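You operate a simulated robot arm through the tools that you are given. There is no shell and no other tool. Be economical: measure what you need, move in short steps, check, and stop when the job is done.

You run a simulated robot arm. Do the job below in one go: nothing can be reset, and whatever is moved stays where it is left.

TASK
Set the relief valve to lift at about 150 kPa.
Fine: turn the relief knob down to about 100 kPa first, shut the bypass, bring the gauge up to about 150, open the bypass again; the pump keeps running.

The check looks at the end state, three seconds after you hand in, the way a careful person would. Anything else that was tipped, shoved, dropped, spilled or broken makes it a failure.

THE ROBOT
A 7-joint arm with a two-finger parallel gripper, fixed in place. Base frame: the origin is at the foot of the arm, x ahead of it, y to its left, z up. Units: m, rad, N and s.
With the tool pointing down near the work surface it reaches from about 0.42 to 0.9 m from the base axis. Its first joint turns from -2.007 to 2.007 rad. Payload 3.91 kg.
Tool frame: the origin (TCP) lies between the finger pads and is the grasp point; the fingertips stand 0.03 m ahead of it; z points along the fingers, y is the line along which they close. The gripper opens to 0.11 m. The fingers are 0.02 m wide and 0.01 m thick; the gripper's body (0.048 by 0.112 m) begins 0.055 m behind the TCP.
Orientation is told as [roll, pitch, yaw] about the base's x, y, z axes, in that order, counted from this pose: with the fingers straight down and closing along the base's y, the tool's x points along the base's -x, its y along +y and its z along -z.

THE INTERFACE
- The arm moves only by the tool nudge_tool. Its arguments are lists of equal length, an entry for each row: "grip": the finger opening in cm, from 0 to 11; "dp": the shift along the tool's x, y, z in cm, a list of three; "delta_rot": the turn, a rotation vector about the tool's x, y, z in rad, a list of three. In form: {"grip": [grip, ...], "dp": [[dx, dy, dz], ...], "delta_rot": [[ax, ay, az], ...]}. A call has 1 to 20 rows; each row is the pose to reach, as a shift and turn from the pose commanded when the call began, along the tool's axes at that moment. A row lasts 0.2 s, in which the tool goes at most 0.05 m and 0.15 rad; a call with a longer step from one row to the next is refused whole, and so is a gripper value outside its range. A pose out of reach is approached as far as the arm can. The call stops where the force on the tool passes 90 N (or 10 N more than at its start, if that is more) or the arm is blocked; 0.2 s more then pass. Each finger travels about 0.153 m/s and halts on what it meets, pressing with about 39 N; the grip force reading is that of the motor and also rises with nothing between the fingers. The clock runs only during rows and for 0.2 s after the last one: add rows that repeat a pose to give the fingers time. The reply holds the time, the measured pose of the TCP, the force on the tool along the base axes, the opening and the grip force, in the units named above and with some noise, with the torque about the TCP (base axes, N m) and any sound that the robot's microphone picked up.
- Cameras (640 x 400 px; columns grow to the right, rows downward): "scene" is fixed at [0.2157, 0.5006, 1.4876]; the picture's right is [-0.39, -0.92, 0.00], its down [-0.59, 0.25, -0.77] and it looks along [0.71, -0.30, -0.64] (base axes); focal length 329 px, centre (320, 200). "wrist" rides on the gripper at [0.072, 0.017, -0.103] in the tool frame; the picture's right is [-0.23, 0.97, 0.00], its down [-0.76, -0.18, -0.62] and it looks along [-0.61, -0.14, 0.78] (tool axes); focal length 222 px, centre (320, 200). There is no depth. A picture from a camera that has moved, and an enlarged one, comes with that camera's place and axes in the base frame and with its lens. The place of the scene camera against the robot may be out by one fixed shift of up to 0.012 m in any direction.
- capture(camera): a new picture of that camera. No time passes.
- lift_body(by): slides the trunk up (or, below 0, down) by that many m; the arm rides with it, the base frame stays. It gives what a move gives, with no picture.
- enlarge(camera, box): a new picture of the part [left, top, right, bottom] of that camera's present view, enlarged. No time passes.
- finish_job(): hands the job in; it is judged then, once.

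Go step by step. Nothing tells you positions but the pictures and the camera data: compare them with the known pose of the tool, close in by small moves and look again before you grip or let go. The budget is 120 turns and 68 pictures, counting those below and the enlarged ones. Unless the task says otherwise, let go and move clear before handing in, and close with one line.

The tools are called after ">>>" as name(argument=value, ...) on one line, values as JSON. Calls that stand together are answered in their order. nudge_tool: Moves the arm, as the interface text tells. Its arguments: {"type":"object","properties":{"grip":{"type":"array","items":{"type":"number"}},"dp":{"type":"array","items":{"type":"array","items":{"type":"number"}}},"delta_rot":{"type":"array","items":{"type":"array","items":{"type":"number"}}}},"required":["grip","dp","delta_rot"]} The other tools are called the same way: lift_body (by) slides the trunk up or down; capture (camera) takes a picture; enlarge (camera, box) takes an enlarged picture of a part of a camera's view; finish_job () hands the job in.

At the start:

```text
time: 0.0
tool_pos: [0.4965, 0.2461, 1.2119]
tcp_rot: [-0.001, -0.001, -0.001]
force: [-0.1, -0.2, -0.5]
torque: [-0.02, -0.04, -0.01]
grip_width: 0.1099
grasp_force: 0.0
trunk travel left (down, up): [-0.875, 0.115]
```

scene: 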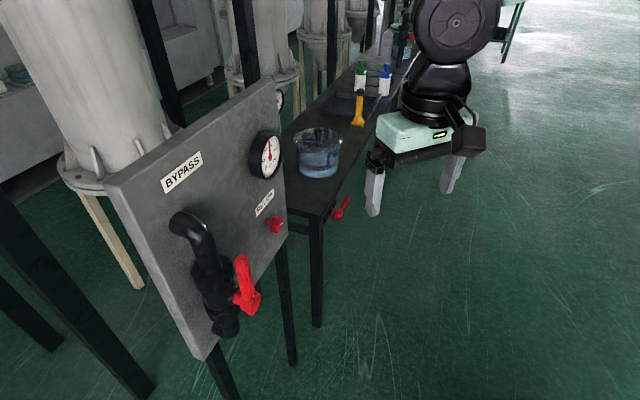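
wrist: 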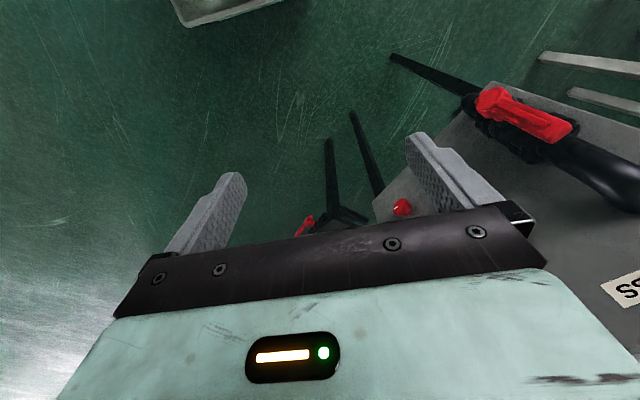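

I see a panel with a gauge, a small red relief knob, and a bypass valve with a red lever; the gripper is high up to the right of it. I look closer first.

>>> enlarge(camera="scene", box=[220, 110, 320, 250])

>>> enlarge(camera="scene", box=[140, 140, 300, 350])

>>> enlarge(camera="scene", box=[245, 125, 295, 185])

```text
2.86 times, centred on (270, 180) of scene
camera zoom: at [0.2157, 0.5006, 1.4876], right [-0.39, -0.92, 0.0], down [-0.59, 0.25, -0.77], along [0.71, -0.3, -0.64], focal length 940 px, centre (463, 257)
```

zoom: 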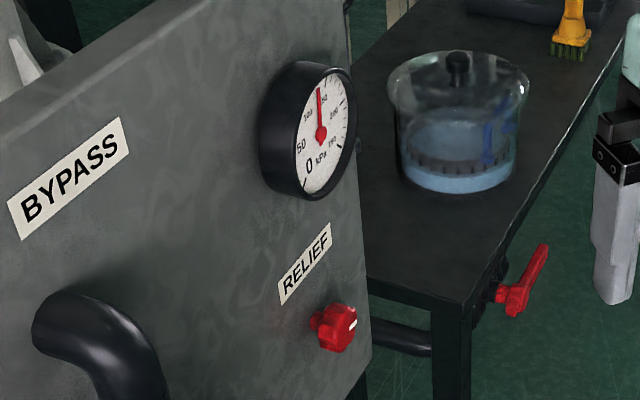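

```text
1.90 times, centred on (220, 245) of scene
camera zoom: at [0.2157, 0.5006, 1.4876], right [-0.39, -0.92, 0.0], down [-0.59, 0.25, -0.77], along [0.71, -0.3, -0.64], focal length 627 px, centre (510, 114)
```

zoom: 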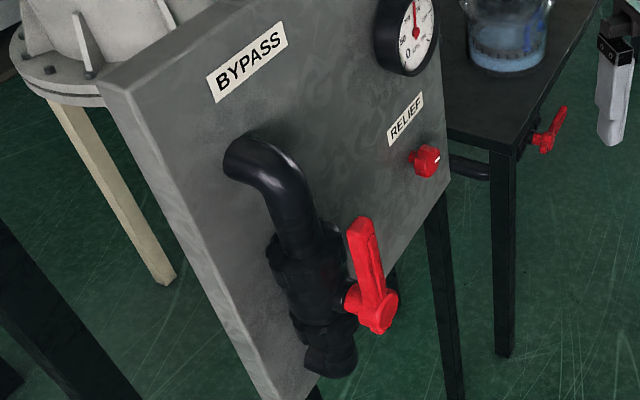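

```text
6.67 times, centred on (270, 155) of scene
camera zoom: at [0.2157, 0.5006, 1.4876], right [-0.39, -0.92, 0.0], down [-0.59, 0.25, -0.77], along [0.71, -0.3, -0.64], focal length 2193 px, centre (653, 500)
```

zoom: 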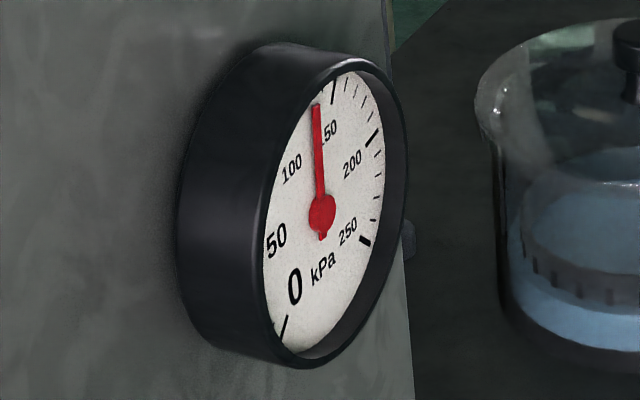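

The knob is at about (0.80, 0.37, 0.92) and the upright bypass lever runs from about (0.57, 0.49, 0.98) to z 1.10. The panel faces roughly (-0.77, -0.64). I turn the tool to that heading, then tilt it level.

>>> nudge_tool(grip=[11, 11, 11, 11, 11], dp=[[-1, -2, 0], [-2, -4, 0], [-3, -6, 0], [-4, -8, 0], [-5, -10, 0]], delta_rot=[[0, 0, -0.138], [0, 0, -0.276], [0, 0, -0.414], [0, 0, -0.552], [0, 0, -0.69]])

```text
time: 1.2
tool_pos: [0.5482, 0.1464, 1.2143]
tcp_rot: [0.0, 0.0, 0.693]
force: [0.1, 1.2, 0.2]
torque: [-0.04, 0.0, 0.0]
grip_width: 0.1099
grasp_force: 0.0
trunk travel left (down, up): [-0.875, 0.115]
```

The yaw came out right. Now I tilt to level in place.

>>> nudge_tool(grip=[11, 11, 11, 11, 11, 11, 11, 11, 11, 11, 11], dp=[[-1, 0, 0], [-2, 0, 0], [-3, 0, 0], [-4, 0, 0], [-5, 0, 0], [-6, 0, 0], [-7, 0, 0], [-8, 0, 0], [-9, 0, 0], [-9, 0, 0], [-9, 0, 0]], delta_rot=[[0, -0.143, 0], [0, -0.286, 0], [0, -0.428, 0], [0, -0.571, 0], [0, -0.714, 0], [0, -0.857, 0], [0, -1.0, 0], [0, -1.142, 0], [0, -1.285, 0], [0, -1.428, 0], [0, -1.571, 0]])

>>> capture(camera="wrist")

>>> capture(camera="scene")

```text
time: 3.6
tool_pos: [0.6166, 0.2024, 1.2114]
tcp_rot: [3.123, -1.569, -2.433]
force: [-0.5, 0.3, 0.2]
torque: [-0.01, 0.02, -0.02]
grip_width: 0.11
grasp_force: 0.0
trunk travel left (down, up): [-0.875, 0.115]
```

```text
62 pictures are left
camera wrist: at [0.5269, 0.149, 1.1394], right [-0.62, 0.75, 0.23], down [-0.37, -0.53, 0.76], along [0.69, 0.39, 0.61], focal length 222 px, centre (320, 200)
```

wrist: 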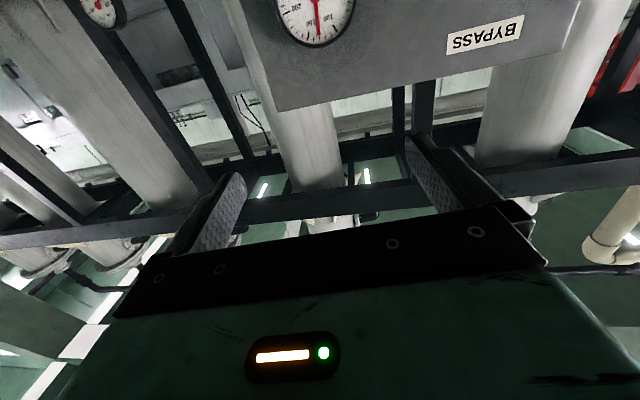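

```text
61 pictures are left
```

scene: 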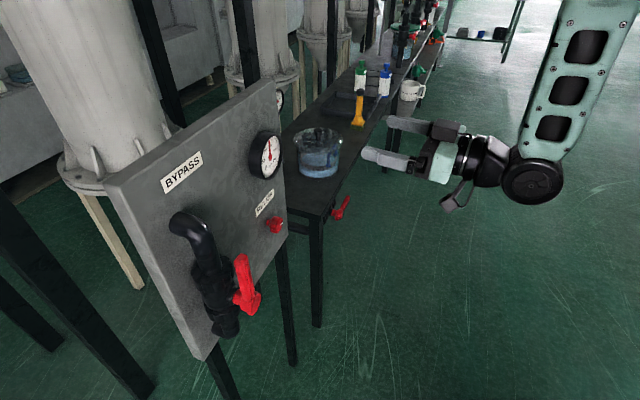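

The tool is level and facing the panel. I lower the trunk so that the tool comes to knob height.

>>> lift_body(by=-0.29)

>>> capture(camera="wrist")

>>> capture(camera="scene")

```text
time: 6.5
tool_pos: [0.6172, 0.203, 0.9223]
tcp_rot: [1.688, -1.569, -0.996]
force: [0.0, -0.2, -0.1]
torque: [-0.02, 0.04, 0.02]
grip_width: 0.1099
grasp_force: 0.0
trunk travel left (down, up): [-0.585, 0.405]
```

```text
60 pictures are left
camera wrist: at [0.5271, 0.1492, 0.8495], right [-0.62, 0.75, 0.23], down [-0.37, -0.53, 0.76], along [0.69, 0.39, 0.61], focal length 222 px, centre (320, 200)
```

wrist: 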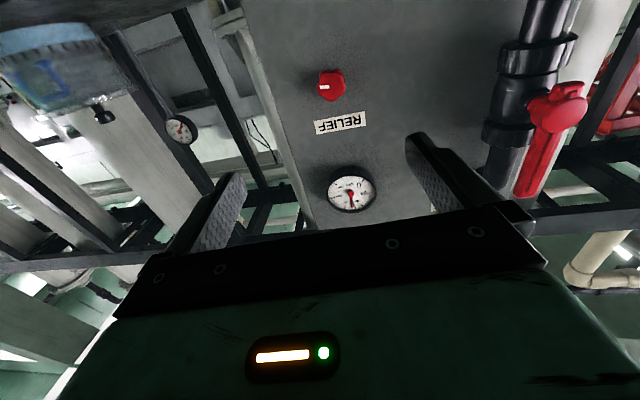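

```text
59 pictures are left
```

scene: 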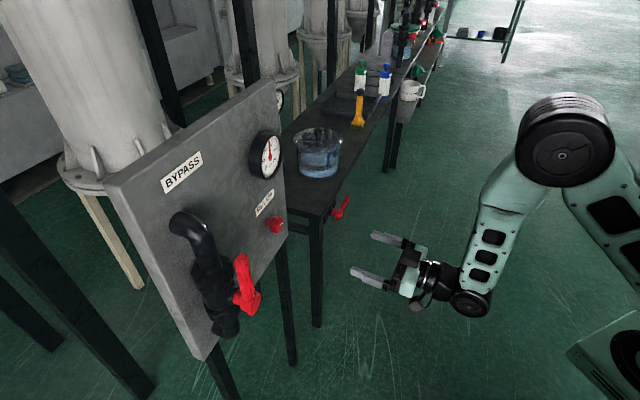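

The knob shows at (0.80, 0.375, 0.92), and triangulating the labels puts the panel's heading nearer 45° than 40°. I correct the yaw by 0.08 rad and come closer with the fingers moderately open.

>>> nudge_tool(grip=[9, 8, 7], dp=[[0, 0, 0], [0, 0, 0], [0, 0, 0]], delta_rot=[[-0.08, 0, 0], [-0.08, 0, 0], [-0.08, 0, 0]])

>>> nudge_tool(grip=[7, 7, 7, 7, 7], dp=[[0, -0.2, 4], [0, -0.4, 8], [0, -0.6, 12], [0, -0.7, 15], [0, -0.7, 15]], delta_rot=[[0, 0, 0], [0, 0, 0], [0, 0, 0], [0, 0, 0], [0, 0, 0]])

>>> capture(camera="wrist")

>>> enlarge(camera="scene", box=[220, 110, 340, 260])

```text
time: 7.3
tool_pos: [0.6159, 0.2015, 0.9221]
tcp_rot: [1.458, -1.57, -0.689]
force: [0.4, -1.1, 0.0]
torque: [0.0, 0.02, -0.01]
grip_width: 0.0698
grasp_force: 0.0
trunk travel left (down, up): [-0.585, 0.405]
```

```text
time: 8.5
tool_pos: [0.7308, 0.3061, 0.9173]
tcp_rot: [1.546, -1.569, -0.775]
force: [0.5, 0.2, 0.2]
torque: [0.0, -0.04, -0.03]
grip_width: 0.0701
grasp_force: 0.1
trunk travel left (down, up): [-0.585, 0.405]
```

```text
58 pictures are left
camera wrist: at [0.6451, 0.2448, 0.8463], right [-0.68, 0.7, 0.23], down [-0.32, -0.56, 0.76], along [0.66, 0.44, 0.61], focal length 222 px, centre (320, 200)
```

wrist: 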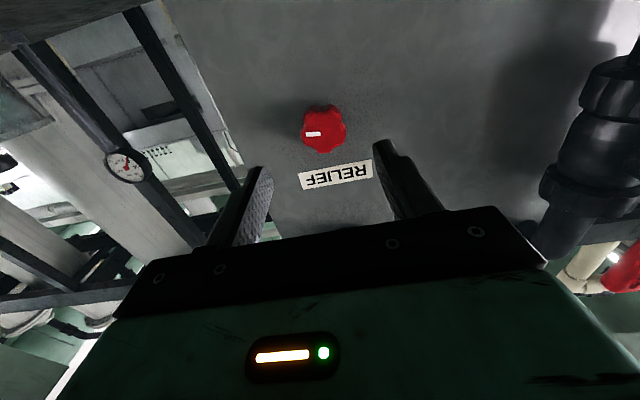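

```text
2.67 times, centred on (280, 185) of scene
camera zoom: at [0.2157, 0.5006, 1.4876], right [-0.39, -0.92, 0.0], down [-0.59, 0.25, -0.77], along [0.71, -0.3, -0.64], focal length 877 px, centre (427, 240)
```

zoom: 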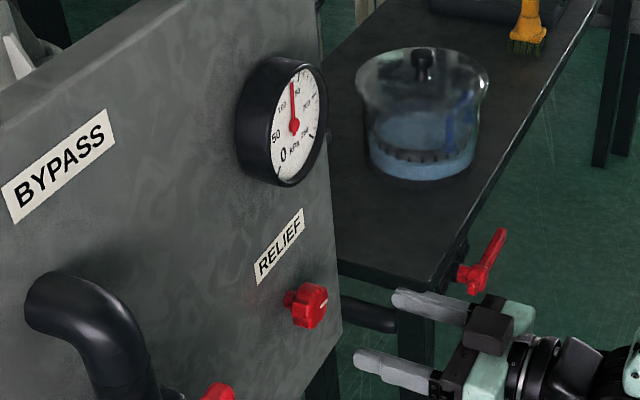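

The mark on the knob points to 3 o'clock and the tool is in line with the knob axis. I rise 4 mm and advance 6 cm so the fingers straddle the knob.

>>> nudge_tool(grip=[7, 7, 7, 7], dp=[[-0.4, 0, 2], [-0.4, 0, 4], [-0.4, 0, 6], [-0.4, 0, 6]], delta_rot=[[0, 0, 0], [0, 0, 0], [0, 0, 0], [0, 0, 0]])

>>> capture(camera="wrist")

>>> enlarge(camera="scene", box=[230, 110, 330, 260])

```text
time: 9.5
tool_pos: [0.7728, 0.3459, 0.9239]
tcp_rot: [1.848, -1.57, -1.079]
force: [-0.4, 0.2, -0.4]
torque: [-0.01, 0.01, 0.03]
grip_width: 0.07
grasp_force: 0.1
trunk travel left (down, up): [-0.585, 0.405]
```

```text
56 pictures are left
camera wrist: at [0.6871, 0.2858, 0.8522], right [-0.68, 0.7, 0.23], down [-0.32, -0.56, 0.76], along [0.66, 0.44, 0.61], focal length 222 px, centre (320, 200)
```

wrist: 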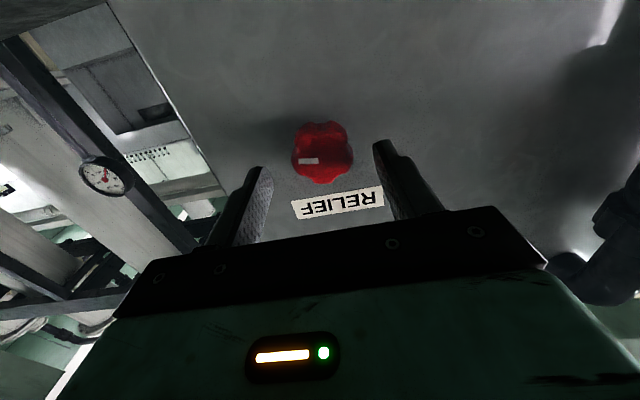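

```text
2.67 times, centred on (280, 185) of scene
camera zoom: at [0.2157, 0.5006, 1.4876], right [-0.39, -0.92, 0.0], down [-0.59, 0.25, -0.77], along [0.71, -0.3, -0.64], focal length 877 px, centre (427, 240)
```

zoom: 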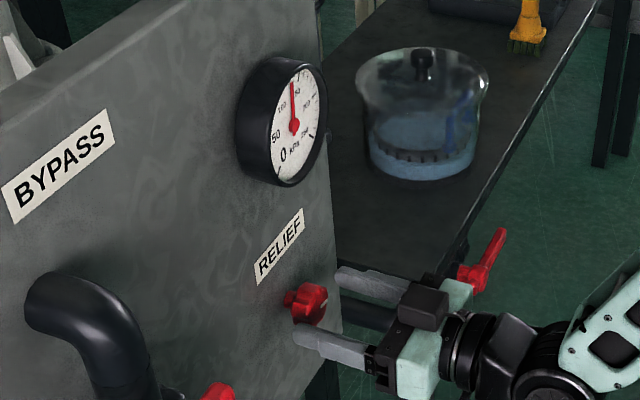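

The knob is between the fingers, with the tips just at its front. I advance another 1.8 cm and close.

>>> nudge_tool(grip=[7, 7, 5.5, 4, 3, 3, 3], dp=[[0, 0, 1], [0, 0, 1.8], [0, 0, 1.8], [0, 0, 1.8], [0, 0, 1.8], [0, 0, 1.8], [0, 0, 1.8]], delta_rot=[[0, 0, 0], [0, 0, 0], [0, 0, 0], [0, 0, 0], [0, 0, 0], [0, 0, 0], [0, 0, 0]])

>>> capture(camera="wrist")

>>> enlarge(camera="scene", box=[245, 120, 305, 180])

```text
time: 11.1
tool_pos: [0.7839, 0.3604, 0.9252]
tcp_rot: [0.592, -1.572, 0.181]
force: [-10.3, 11.4, -2.5]
torque: [0.24, -0.13, 1.23]
grip_width: 0.041
grasp_force: 45.2
trunk travel left (down, up): [-0.585, 0.405]
```

```text
54 pictures are left
camera wrist: at [0.6982, 0.2992, 0.8527], right [-0.68, 0.7, 0.23], down [-0.32, -0.56, 0.76], along [0.66, 0.45, 0.61], focal length 222 px, centre (320, 200)
```

wrist: 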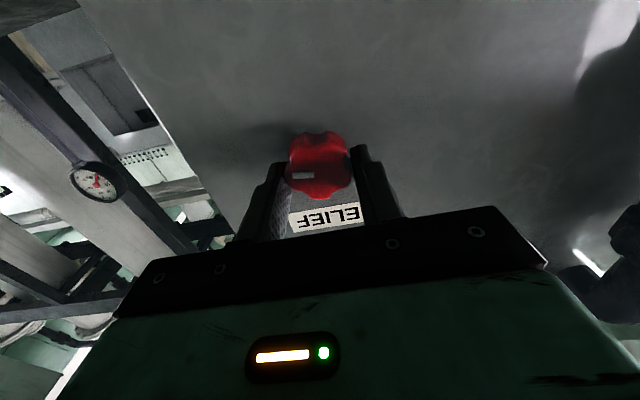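

```text
6.67 times, centred on (275, 150) of scene
camera zoom: at [0.2157, 0.5006, 1.4876], right [-0.39, -0.92, 0.0], down [-0.59, 0.25, -0.77], along [0.71, -0.3, -0.64], focal length 2193 px, centre (620, 533)
```

zoom: 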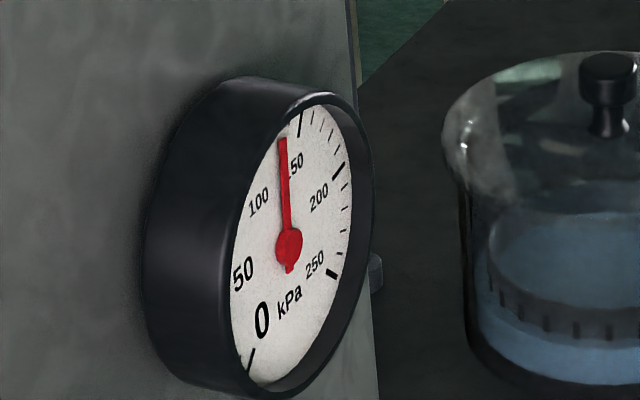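

The knob is held, with a slight side load that I relax by 2 mm. I try a small counter-clockwise turn and watch the gauge.

>>> nudge_tool(grip=[3, 3, 3, 3, 3, 3], dp=[[0, 0.15, 0], [0, 0.15, 0], [0, 0.15, 0], [0, 0.15, 0], [0, 0.15, 0], [0, 0.15, 0]], delta_rot=[[0, 0, 0], [0, 0, -0.1], [0, 0, -0.2], [0, 0, -0.3], [0, 0, -0.4], [0, 0, -0.4]])

>>> capture(camera="wrist")

>>> enlarge(camera="scene", box=[245, 120, 305, 180])

```text
time: 12.5
tool_pos: [0.7822, 0.3608, 0.9245]
tcp_rot: [-1.568, -1.168, 2.343]
force: [-13.2, 23.3, -8.9]
torque: [0.23, -0.02, 1.03]
grip_width: 0.0409
grasp_force: 45.2
trunk travel left (down, up): [-0.585, 0.405]
```

```text
52 pictures are left
camera wrist: at [0.7178, 0.2791, 0.852], right [-0.69, 0.7, -0.17], down [-0.54, -0.34, 0.77], along [0.48, 0.62, 0.61], focal length 222 px, centre (320, 200)
```

wrist: 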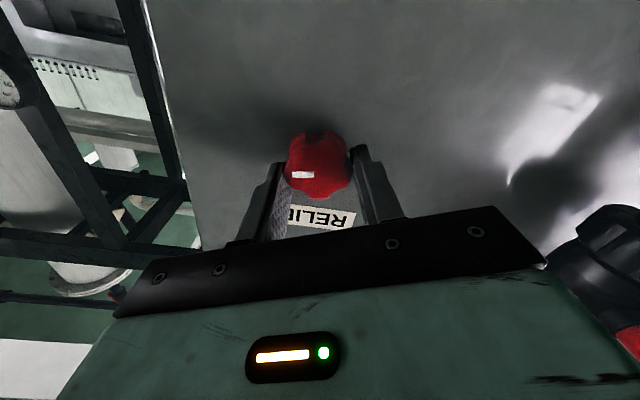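

```text
6.67 times, centred on (275, 150) of scene
camera zoom: at [0.2157, 0.5006, 1.4876], right [-0.39, -0.92, 0.0], down [-0.59, 0.25, -0.77], along [0.71, -0.3, -0.64], focal length 2193 px, centre (620, 533)
```

zoom: 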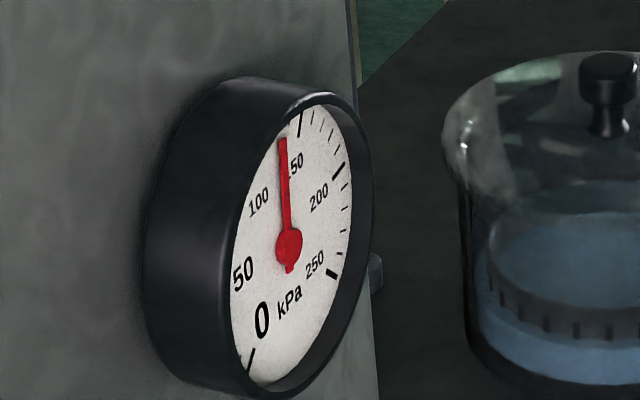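

The knob turned with the gripper and the gauge still reads ~137, so the relief is still set above that (or I turned the wrong way). I relax the side load and keep turning counter-clockwise.

>>> nudge_tool(grip=[3, 3, 3, 3, 3, 3, 3], dp=[[0, 0.3, 0], [0, 0.3, 0], [0, 0.3, 0], [0, 0.3, 0], [0, 0.3, 0], [0, 0.3, 0], [0, 0.3, 0]], delta_rot=[[0, 0, 0], [0, 0, -0.12], [0, 0, -0.24], [0, 0, -0.36], [0, 0, -0.48], [0, 0, -0.6], [0, 0, -0.6]])

>>> enlarge(camera="scene", box=[245, 120, 305, 180])

```text
time: 14.1
tool_pos: [0.7818, 0.3617, 0.9218]
tcp_rot: [-1.565, -0.571, 2.34]
force: [-11.1, 16.6, -17.8]
torque: [0.06, 0.77, 0.21]
grip_width: 0.0418
grasp_force: 45.4
trunk travel left (down, up): [-0.585, 0.405]
```

```text
6.67 times, centred on (275, 150) of scene
camera zoom: at [0.2157, 0.5006, 1.4876], right [-0.39, -0.92, 0.0], down [-0.59, 0.25, -0.77], along [0.71, -0.3, -0.64], focal length 2193 px, centre (620, 533)
```

zoom: 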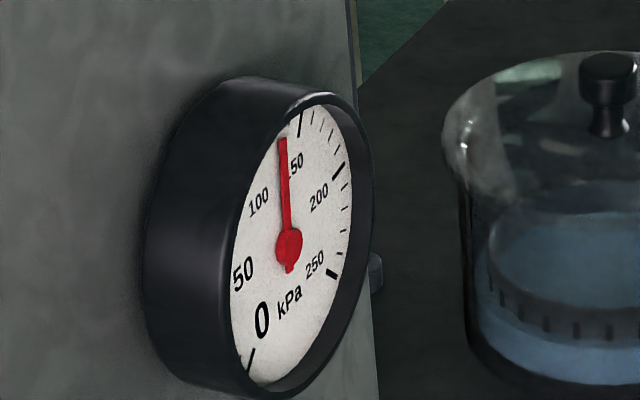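

The gauge has not moved after 1 rad in total. I continue another 1 rad in the same direction.

>>> nudge_tool(grip=[3, 3, 3, 3, 3, 3, 3, 3, 3], dp=[[0, 0, 0], [0, 0, 0], [0, 0, 0], [0, 0, 0], [0, 0, 0], [0, 0, 0], [0, 0, 0], [0, 0, 0], [0, 0, 0]], delta_rot=[[0, 0, -0.12], [0, 0, -0.24], [0, 0, -0.36], [0, 0, -0.48], [0, 0, -0.6], [0, 0, -0.72], [0, 0, -0.84], [0, 0, -0.96], [0, 0, -0.96]])

>>> enlarge(camera="scene", box=[245, 120, 305, 180])

>>> capture(camera="wrist")

```text
time: 16.1
tool_pos: [0.7847, 0.3584, 0.9212]
tcp_rot: [-1.566, 0.391, 2.34]
force: [1.0, -3.8, -26.6]
torque: [-0.22, 0.24, 0.06]
grip_width: 0.0432
grasp_force: 13.9
trunk travel left (down, up): [-0.585, 0.405]
```

```text
6.67 times, centred on (275, 150) of scene
camera zoom: at [0.2157, 0.5006, 1.4876], right [-0.39, -0.92, 0.0], down [-0.59, 0.25, -0.77], along [0.71, -0.3, -0.64], focal length 2193 px, centre (620, 533)
```

zoom: 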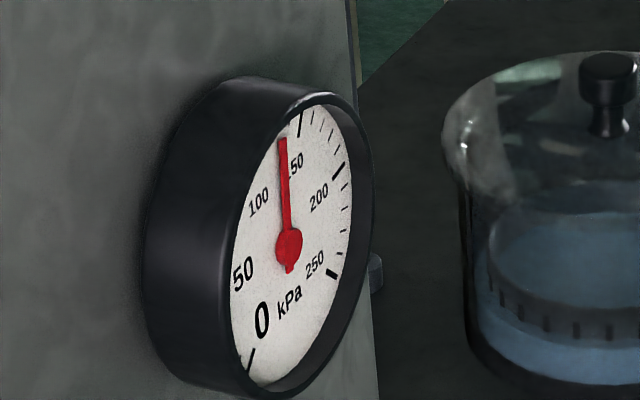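

```text
48 pictures are left
camera wrist: at [0.7615, 0.2329, 0.9349], right [0.11, -0.12, -0.99], down [-0.98, 0.12, -0.12], along [0.14, 0.99, -0.1], focal length 222 px, centre (320, 200)
```

wrist: 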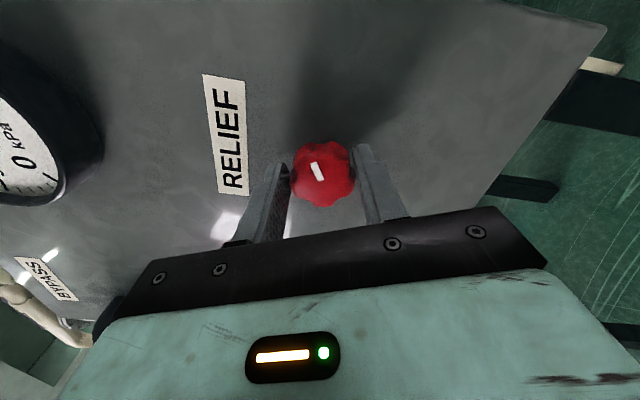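

The fingers slipped: the mark sits only about 27° above 3 o'clock, so the knob seems to have met a stop or become stiff. I look at it closely before choosing the direction.

>>> enlarge(camera="wrist", box=[260, 110, 400, 230])

>>> enlarge(camera="scene", box=[240, 185, 310, 250])

```text
3.33 times, centred on (330, 170) of wrist
camera zoom: at [0.7615, 0.2329, 0.9349], right [0.11, -0.12, -0.99], down [-0.98, 0.12, -0.12], along [0.14, 0.99, -0.1], focal length 740 px, centre (287, 300)
```

zoom: 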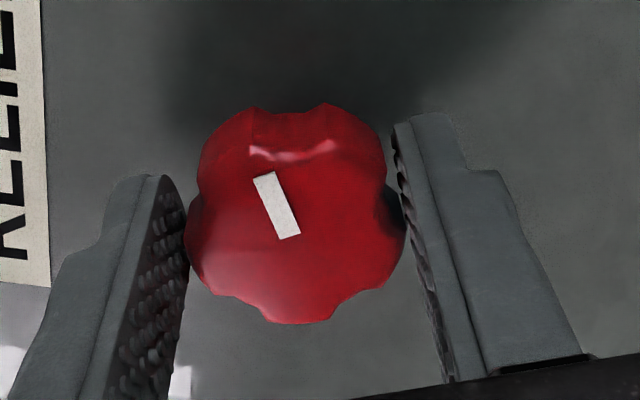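

```text
6.15 times, centred on (275, 218) of scene
camera zoom: at [0.2157, 0.5006, 1.4876], right [-0.39, -0.92, 0.0], down [-0.59, 0.25, -0.77], along [0.71, -0.3, -0.64], focal length 2024 px, centre (597, 92)
```

zoom: 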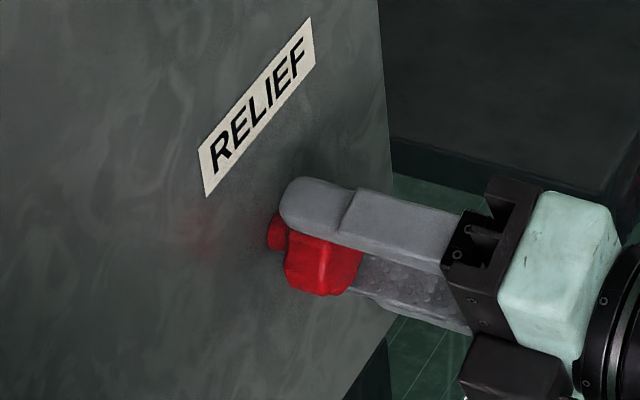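

Both fingers look centred on the knob but the arm is loaded downward. I open, let it settle 3 mm lower, and regrip to test clockwise.

>>> nudge_tool(grip=[5, 6, 6, 6], dp=[[0, 0, 0], [0, 0, 0], [0, 0, 0], [0, 0, 0]], delta_rot=[[0, 0, 0], [0, 0, 0], [0, 0, 0], [0, 0, 0]])

>>> enlarge(camera="wrist", box=[240, 90, 400, 230])

```text
time: 17.1
tool_pos: [0.7822, 0.36, 0.9253]
tcp_rot: [-1.573, 0.388, 2.341]
force: [0.5, -0.7, -0.2]
torque: [-0.02, -0.01, -0.01]
grip_width: 0.06
grasp_force: 0.1
trunk travel left (down, up): [-0.585, 0.405]
```

```text
2.86 times, centred on (320, 160) of wrist
camera zoom: at [0.76, 0.2346, 0.9368], right [0.11, -0.11, -0.99], down [-0.98, 0.12, -0.12], along [0.13, 0.99, -0.1], focal length 635 px, centre (320, 314)
```

zoom: 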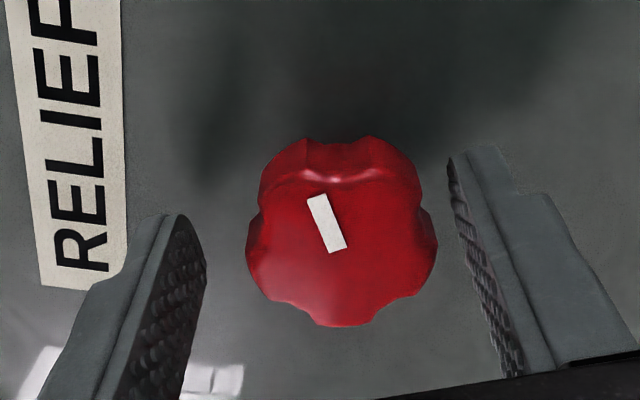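

The knob is free and nearly centred. I regrip 2 mm lower and turn clockwise 0.6 rad, then check the gauge.

>>> nudge_tool(grip=[6, 4.5, 3, 3, 3, 3, 3, 3, 3, 3, 3], dp=[[0, 0.2, 0.2], [0, 0.2, 0.2], [0, 0.2, 0.2], [0, 0.2, 0.2], [0, 0.2, 0.2], [0, 0.2, 0.2], [0, 0.2, 0.2], [0, 0.2, 0.2], [0, 0.2, 0.2], [0, 0.2, 0.2], [0, 0.2, 0.2]], delta_rot=[[0, 0, 0], [0, 0, 0], [0, 0, 0], [0, 0, 0], [0, 0, 0.1], [0, 0, 0.2], [0, 0, 0.3], [0, 0, 0.4], [0, 0, 0.5], [0, 0, 0.6], [0, 0, 0.6]])

>>> enlarge(camera="scene", box=[245, 120, 305, 180])

>>> capture(camera="wrist")

```text
time: 19.5
tool_pos: [0.7851, 0.3591, 0.9195]
tcp_rot: [-1.566, -0.211, 2.34]
force: [-3.3, -7.6, -20.4]
torque: [-0.32, 0.31, 0.25]
grip_width: 0.0416
grasp_force: 44.9
trunk travel left (down, up): [-0.585, 0.405]
```

```text
6.67 times, centred on (275, 150) of scene
camera zoom: at [0.2157, 0.5006, 1.4876], right [-0.39, -0.92, 0.0], down [-0.59, 0.25, -0.77], along [0.71, -0.3, -0.64], focal length 2193 px, centre (620, 533)
```

zoom: 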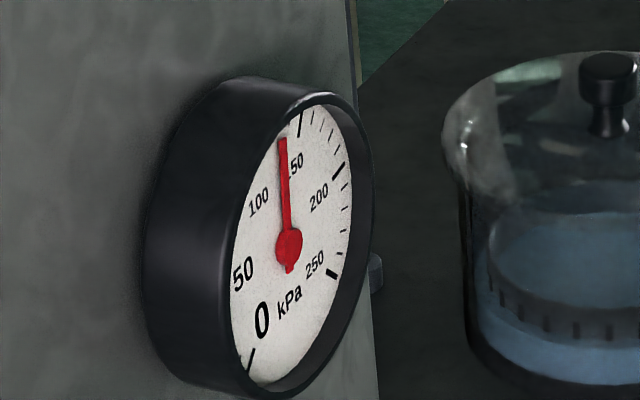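

```text
43 pictures are left
camera wrist: at [0.7579, 0.2385, 0.889], right [-0.3, 0.3, -0.9], down [-0.94, 0.07, 0.34], along [0.17, 0.95, 0.26], focal length 222 px, centre (320, 200)
```

wrist: 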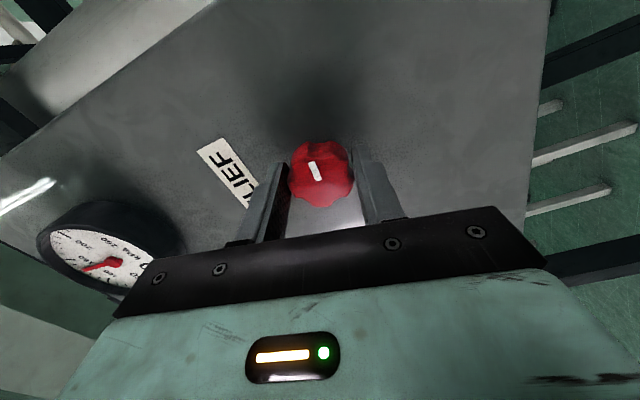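

The knob follows clockwise (mark now slightly below 3 o'clock) and the gauge is still at 137. I keep turning clockwise.

>>> nudge_tool(grip=[3, 3, 3, 3, 3, 3, 3, 3, 3], dp=[[0, 0.1, 0], [0, 0.1, 0], [0, 0.1, 0], [0, 0.1, 0], [0, 0.1, 0], [0, 0.1, 0], [0, 0.1, 0], [0, 0.1, 0], [0, 0.1, 0]], delta_rot=[[0, 0, 0.1], [0, 0, 0.2], [0, 0, 0.3], [0, 0, 0.4], [0, 0, 0.5], [0, 0, 0.6], [0, 0, 0.7], [0, 0, 0.8], [0, 0, 0.8]])

>>> capture(camera="wrist")

>>> enlarge(camera="scene", box=[245, 120, 305, 180])

```text
time: 21.5
tool_pos: [0.7848, 0.3598, 0.9182]
tcp_rot: [-1.561, -1.013, 2.334]
force: [-3.8, -6.1, -22.9]
torque: [-0.67, 0.63, 0.41]
grip_width: 0.0416
grasp_force: 45.4
trunk travel left (down, up): [-0.585, 0.405]
```

```text
42 pictures are left
camera wrist: at [0.7273, 0.27, 0.8497], right [-0.66, 0.68, -0.32], down [-0.62, -0.25, 0.74], along [0.42, 0.69, 0.59], focal length 222 px, centre (320, 200)
```

wrist: 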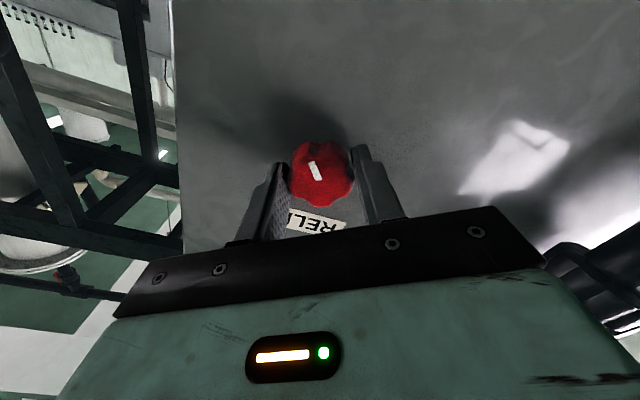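

```text
6.67 times, centred on (275, 150) of scene
camera zoom: at [0.2157, 0.5006, 1.4876], right [-0.39, -0.92, 0.0], down [-0.59, 0.25, -0.77], along [0.71, -0.3, -0.64], focal length 2193 px, centre (620, 533)
```

zoom: 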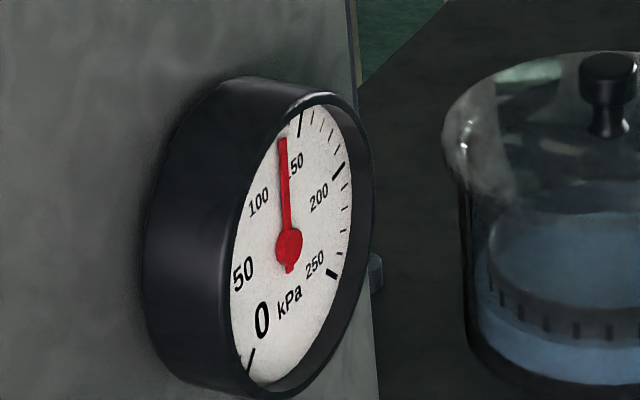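

The grip is firm and the turn is easy. I continue clockwise 1.5 rad more, watching the gauge.

>>> nudge_tool(grip=[3, 3, 3, 3, 3, 3, 3, 3, 3, 3, 3, 3, 3], dp=[[0, 0, 0], [0, 0, 0], [0, 0, 0], [0, 0, 0], [0, 0, 0], [0, 0, 0], [0, 0, 0], [0, 0, 0], [0, 0, 0], [0, 0, 0], [0, 0, 0], [0, 0, 0], [0, 0, 0]], delta_rot=[[0, 0, 0.125], [0, 0, 0.25], [0, 0, 0.375], [0, 0, 0.5], [0, 0, 0.625], [0, 0, 0.75], [0, 0, 0.875], [0, 0, 1.0], [0, 0, 1.125], [0, 0, 1.25], [0, 0, 1.375], [0, 0, 1.5], [0, 0, 1.5]])

>>> capture(camera="wrist")

>>> enlarge(camera="scene", box=[245, 120, 305, 180])

```text
time: 24.3
tool_pos: [0.7847, 0.3588, 0.9217]
tcp_rot: [1.57, -0.627, -0.8]
force: [-13.7, -14.4, -11.8]
torque: [0.21, -0.18, 0.83]
grip_width: 0.041
grasp_force: 45.1
trunk travel left (down, up): [-0.585, 0.405]
```

```text
40 pictures are left
camera wrist: at [0.6635, 0.3366, 0.8925], right [-0.27, 0.28, 0.92], down [0.05, -0.95, 0.3], along [0.96, 0.13, 0.24], focal length 222 px, centre (320, 200)
```

wrist: 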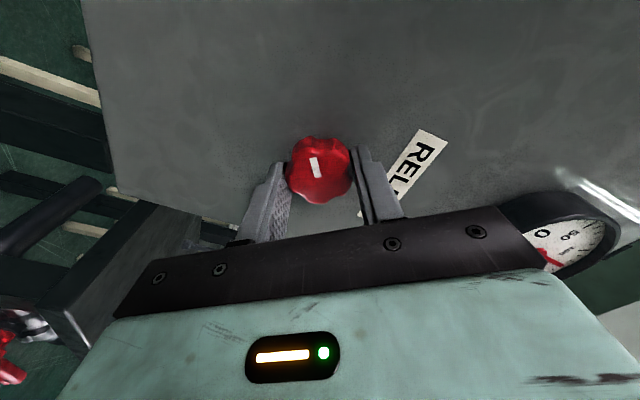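

```text
6.67 times, centred on (275, 150) of scene
camera zoom: at [0.2157, 0.5006, 1.4876], right [-0.39, -0.92, 0.0], down [-0.59, 0.25, -0.77], along [0.71, -0.3, -0.64], focal length 2193 px, centre (620, 533)
```

zoom: 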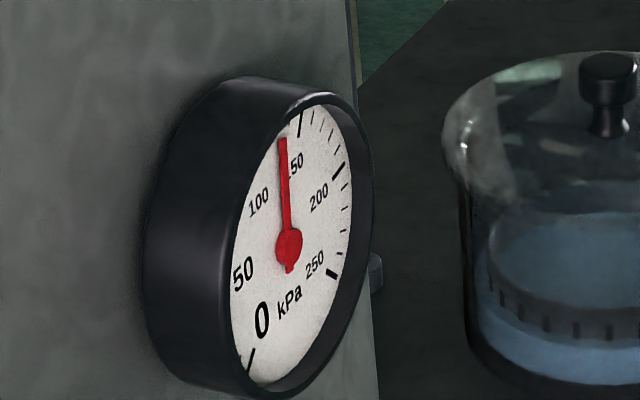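

Still no change, but clockwise is free while counter-clockwise hit a stop close by. That fits the relief starting near its upper stop with clockwise lowering it. I let go, swing the wrist back and continue clockwise.

>>> nudge_tool(grip=[5, 6.5, 6.5, 6.5, 6.5, 6.5, 6.5, 6.5, 6.5, 6.5, 6.5, 6.5, 6.5, 6.5, 6.5, 6.5, 6.5, 6.5, 6.5], dp=[[0, 0, 0], [0, 0, 0], [0, 0, 0], [0, 0, 0], [0, 0, 0], [0, 0, 0], [0, 0, 0], [0, 0, 0], [0, 0, 0], [0, 0, 0], [0, 0, 0], [0, 0, 0], [0, 0, 0], [0, 0, 0], [0, 0, 0], [0, 0, 0], [0, 0, 0], [0, 0, 0], [0, 0, 0]], delta_rot=[[0, 0, 0], [0, 0, 0], [0, 0, -0.14], [0, 0, -0.28], [0, 0, -0.42], [0, 0, -0.56], [0, 0, -0.7], [0, 0, -0.84], [0, 0, -0.98], [0, 0, -1.12], [0, 0, -1.26], [0, 0, -1.4], [0, 0, -1.54], [0, 0, -1.68], [0, 0, -1.82], [0, 0, -1.96], [0, 0, -2.1], [0, 0, -2.24], [0, 0, -2.24]])

>>> enlarge(camera="wrist", box=[240, 90, 400, 230])

```text
time: 28.3
tool_pos: [0.7837, 0.3608, 0.9215]
tcp_rot: [-1.57, -0.268, 2.339]
force: [-0.2, -0.1, 0.3]
torque: [0.01, -0.02, 0.02]
grip_width: 0.0652
grasp_force: 0.1
trunk travel left (down, up): [-0.585, 0.405]
```

```text
2.86 times, centred on (320, 160) of wrist
camera zoom: at [0.7564, 0.241, 0.8863], right [-0.33, 0.34, -0.88], down [-0.93, 0.06, 0.37], along [0.18, 0.94, 0.3], focal length 635 px, centre (320, 314)
```

zoom: 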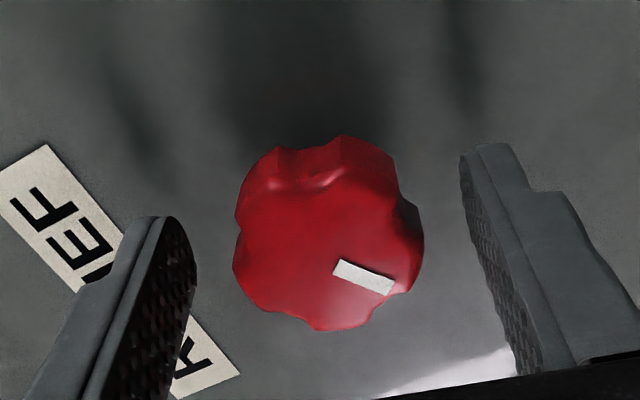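

The fingers are centred around the knob. I grip and turn 1.1 rad clockwise.

>>> nudge_tool(grip=[5, 3, 3, 3, 3, 3, 3, 3, 3, 3, 3, 3, 3, 3], dp=[[0, 0, 0], [0, 0, 0], [0, 0, 0], [0, 0, 0], [0, 0, 0], [0, 0, 0], [0, 0, 0], [0, 0, 0], [0, 0, 0], [0, 0, 0], [0, 0, 0], [0, 0, 0], [0, 0, 0], [0, 0, 0]], delta_rot=[[0, 0, 0], [0, 0, 0], [0, 0, 0], [0, 0, 0], [0, 0, 0.12], [0, 0, 0.24], [0, 0, 0.36], [0, 0, 0.48], [0, 0, 0.6], [0, 0, 0.72], [0, 0, 0.84], [0, 0, 0.96], [0, 0, 1.1], [0, 0, 1.1]])

>>> enlarge(camera="scene", box=[245, 120, 305, 180])

```text
time: 31.3
tool_pos: [0.7833, 0.3602, 0.9197]
tcp_rot: [-1.563, -1.372, 2.331]
force: [2.9, 5.7, -16.0]
torque: [-0.75, 0.8, 0.81]
grip_width: 0.0406
grasp_force: 44.8
trunk travel left (down, up): [-0.585, 0.405]
```

```text
6.67 times, centred on (275, 150) of scene
camera zoom: at [0.2157, 0.5006, 1.4876], right [-0.39, -0.92, 0.0], down [-0.59, 0.25, -0.77], along [0.71, -0.3, -0.64], focal length 2193 px, centre (620, 533)
```

zoom: 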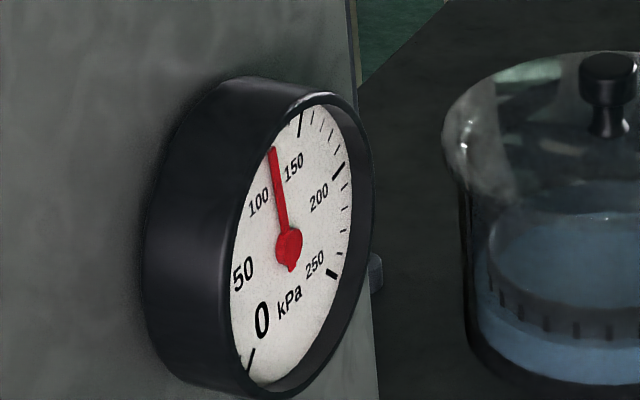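

The gauge now drops with clockwise turning, to about 120 kPa, so clockwise is down. I continue gently towards 100.

>>> nudge_tool(grip=[3, 3, 3, 3, 3], dp=[[0, 0, 0], [0, 0, 0], [0, 0, 0], [0, 0, 0], [0, 0, 0]], delta_rot=[[0, 0, 0.1], [0, 0, 0.2], [0, 0, 0.3], [0, 0, 0.3], [0, 0, 0.3]])

>>> enlarge(camera="scene", box=[245, 120, 305, 180])

```text
time: 32.5
tool_pos: [0.7843, 0.3611, 0.9207]
tcp_rot: [1.555, -1.471, -0.783]
force: [8.0, 11.8, -14.9]
torque: [-0.57, 0.61, 1.23]
grip_width: 0.0412
grasp_force: 45.0
trunk travel left (down, up): [-0.585, 0.405]
```

```text
6.67 times, centred on (275, 150) of scene
camera zoom: at [0.2157, 0.5006, 1.4876], right [-0.39, -0.92, 0.0], down [-0.59, 0.25, -0.77], along [0.71, -0.3, -0.64], focal length 2193 px, centre (620, 533)
```

zoom: 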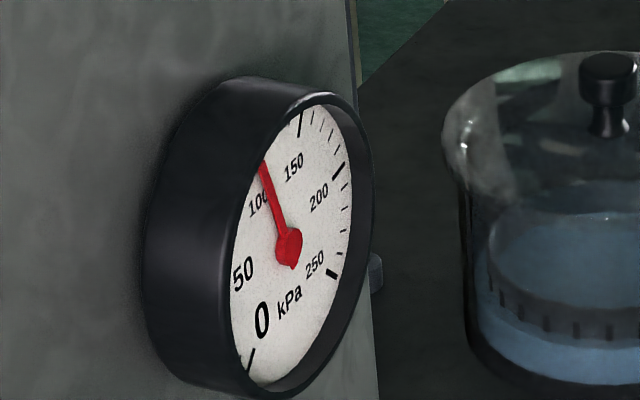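

The needle is near 110-114 kPa, falling at roughly 40 kPa per rad. I turn 0.3 rad more.

>>> nudge_tool(grip=[3, 3, 3, 3, 3], dp=[[0, 0, 0], [0, 0, 0], [0, 0, 0], [0, 0, 0], [0, 0, 0]], delta_rot=[[0, 0, 0.1], [0, 0, 0.2], [0, 0, 0.3], [0, 0, 0.3], [0, 0, 0.3]])

>>> enlarge(camera="scene", box=[245, 120, 305, 180])

```text
time: 33.7
tool_pos: [0.7846, 0.3603, 0.9205]
tcp_rot: [1.569, -1.169, -0.8]
force: [-3.0, 2.0, -11.4]
torque: [-0.18, 0.2, 0.99]
grip_width: 0.0407
grasp_force: 45.1
trunk travel left (down, up): [-0.585, 0.405]
```

```text
6.67 times, centred on (275, 150) of scene
camera zoom: at [0.2157, 0.5006, 1.4876], right [-0.39, -0.92, 0.0], down [-0.59, 0.25, -0.77], along [0.71, -0.3, -0.64], focal length 2193 px, centre (620, 533)
```

zoom: 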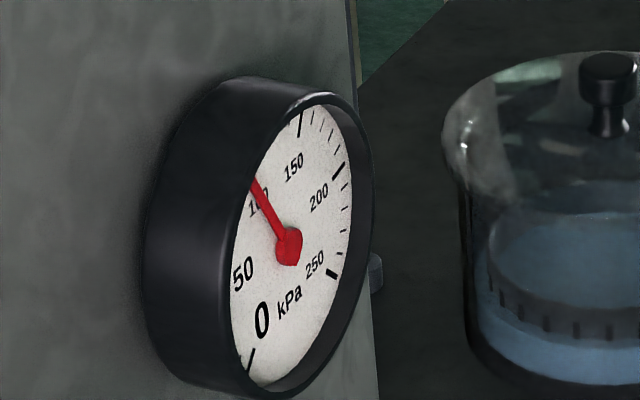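

The needle stands at about 100 kPa. I release the knob, back off about 17 cm and square the wrist up again.

>>> nudge_tool(grip=[5, 7, 7, 7, 7, 7, 7, 7, 7], dp=[[0, 0, 0], [0, 0, 0], [0, 0, -3], [0, 0, -7], [0, 0, -11], [0, 0, -15], [0, 0, -16.7], [0, 0, -16.7], [0, 0, -16.7]], delta_rot=[[0, 0, 0], [0, 0, 0], [0, 0, 0], [0, 0, 0], [0, 0, -0.1], [0, 0, -0.2], [0, 0, -0.3], [0, 0, -0.4], [0, 0, -0.4]])

>>> lift_body(by=0.15)

>>> capture(camera="wrist")

>>> enlarge(camera="scene", box=[245, 120, 305, 180])

```text
time: 35.7
tool_pos: [0.6651, 0.2436, 0.9207]
tcp_rot: [-1.831, -1.571, 2.602]
force: [0.1, 0.0, -0.1]
torque: [0.0, 0.0, -0.01]
grip_width: 0.0701
grasp_force: 0.1
trunk travel left (down, up): [-0.585, 0.405]
```

```text
time: 37.5
tool_pos: [0.6665, 0.2435, 1.0706]
tcp_rot: [1.636, -1.571, -0.864]
force: [0.5, 0.1, -0.1]
torque: [-0.01, -0.02, 0.02]
grip_width: 0.0699
grasp_force: 0.0
trunk travel left (down, up): [-0.735, 0.255]
```

```text
34 pictures are left
camera wrist: at [0.5804, 0.1837, 0.9989], right [-0.68, 0.7, 0.23], down [-0.32, -0.56, 0.76], along [0.66, 0.44, 0.61], focal length 222 px, centre (320, 200)
```

wrist: 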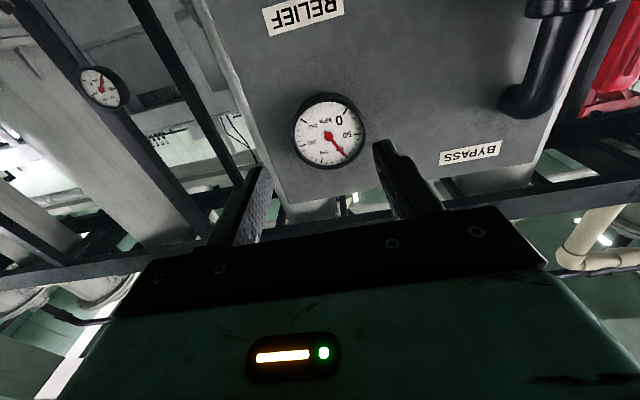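

```text
6.67 times, centred on (275, 150) of scene
camera zoom: at [0.2157, 0.5006, 1.4876], right [-0.39, -0.92, 0.0], down [-0.59, 0.25, -0.77], along [0.71, -0.3, -0.64], focal length 2193 px, centre (620, 533)
```

zoom: 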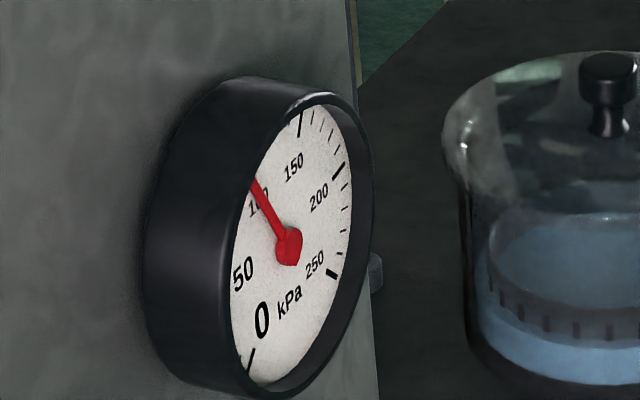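

The gauge holds around 100 after release. I move sideways to stand in front of the bypass lever.

>>> nudge_tool(grip=[7, 7, 7, 7, 7, 7, 7], dp=[[0, 4, 0], [0, 8, 0], [0, 12, 0], [0, 16, 0], [0, 20, 0], [0, 22, 0], [0, 22, 0]], delta_rot=[[0, 0, 0], [0, 0, 0], [0, 0, 0], [0, 0, 0], [0, 0, 0], [0, 0, 0], [0, 0, 0]])

>>> capture(camera="wrist")

>>> capture(camera="scene")

```text
time: 39.1
tool_pos: [0.5107, 0.401, 1.07]
tcp_rot: [1.472, -1.57, -0.703]
force: [-1.1, 0.1, 1.0]
torque: [0.0, -0.02, 0.02]
grip_width: 0.07
grasp_force: 0.1
trunk travel left (down, up): [-0.735, 0.255]
```

```text
32 pictures are left
camera wrist: at [0.4255, 0.3409, 0.9989], right [-0.68, 0.7, 0.23], down [-0.32, -0.56, 0.76], along [0.66, 0.44, 0.61], focal length 222 px, centre (320, 200)
```

wrist: 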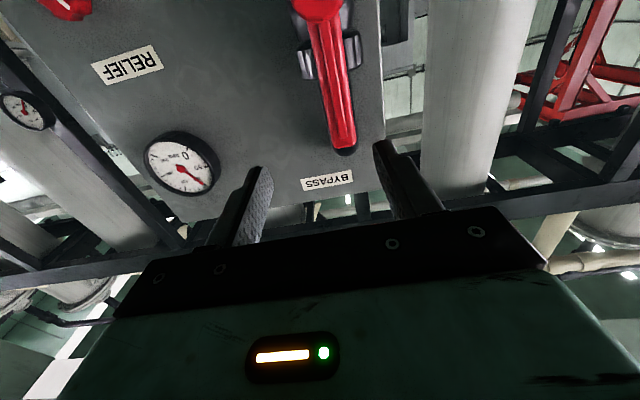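

```text
31 pictures are left
```

scene: 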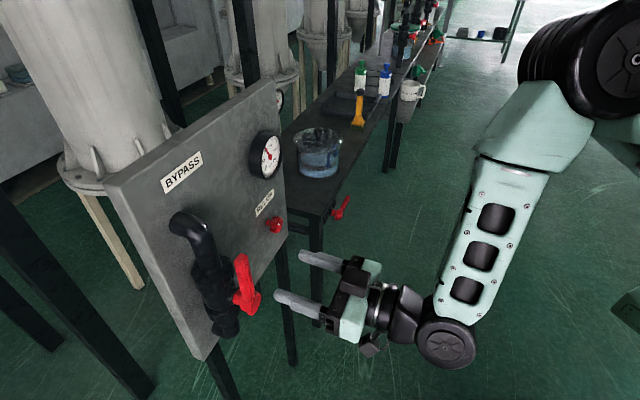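

The lever tip appears at z about 1.09 and about 1.5 cm further left of the tool axis. I align and come 5 cm closer.

>>> nudge_tool(grip=[7, 7, 7, 7], dp=[[0.2, 1.5, 0], [0.2, 1.5, 3], [0.2, 1.5, 5], [0.2, 1.5, 5]], delta_rot=[[0, 0, 0], [0, 0, 0], [0, 0, 0], [0, 0, 0]])

>>> capture(camera="wrist")

>>> enlarge(camera="scene", box=[180, 200, 360, 360])

```text
time: 40.1
tool_pos: [0.5373, 0.4479, 1.0689]
tcp_rot: [2.677, -1.572, -1.905]
force: [0.2, 0.4, -1.3]
torque: [-0.01, -0.02, -0.04]
grip_width: 0.0699
grasp_force: 0.0
trunk travel left (down, up): [-0.735, 0.255]
```

```text
30 pictures are left
camera wrist: at [0.4518, 0.3869, 0.9963], right [-0.68, 0.7, 0.23], down [-0.32, -0.56, 0.76], along [0.66, 0.44, 0.61], focal length 222 px, centre (320, 200)
```

wrist: 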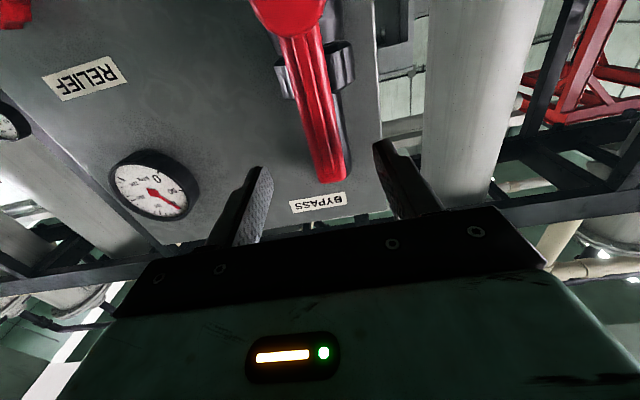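

```text
2.50 times, centred on (270, 280) of scene
camera zoom: at [0.2157, 0.5006, 1.4876], right [-0.39, -0.92, 0.0], down [-0.59, 0.25, -0.77], along [0.71, -0.3, -0.64], focal length 822 px, centre (445, 0)
```

zoom: 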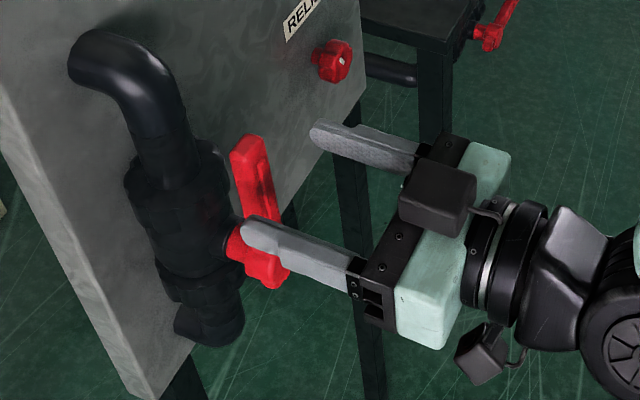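

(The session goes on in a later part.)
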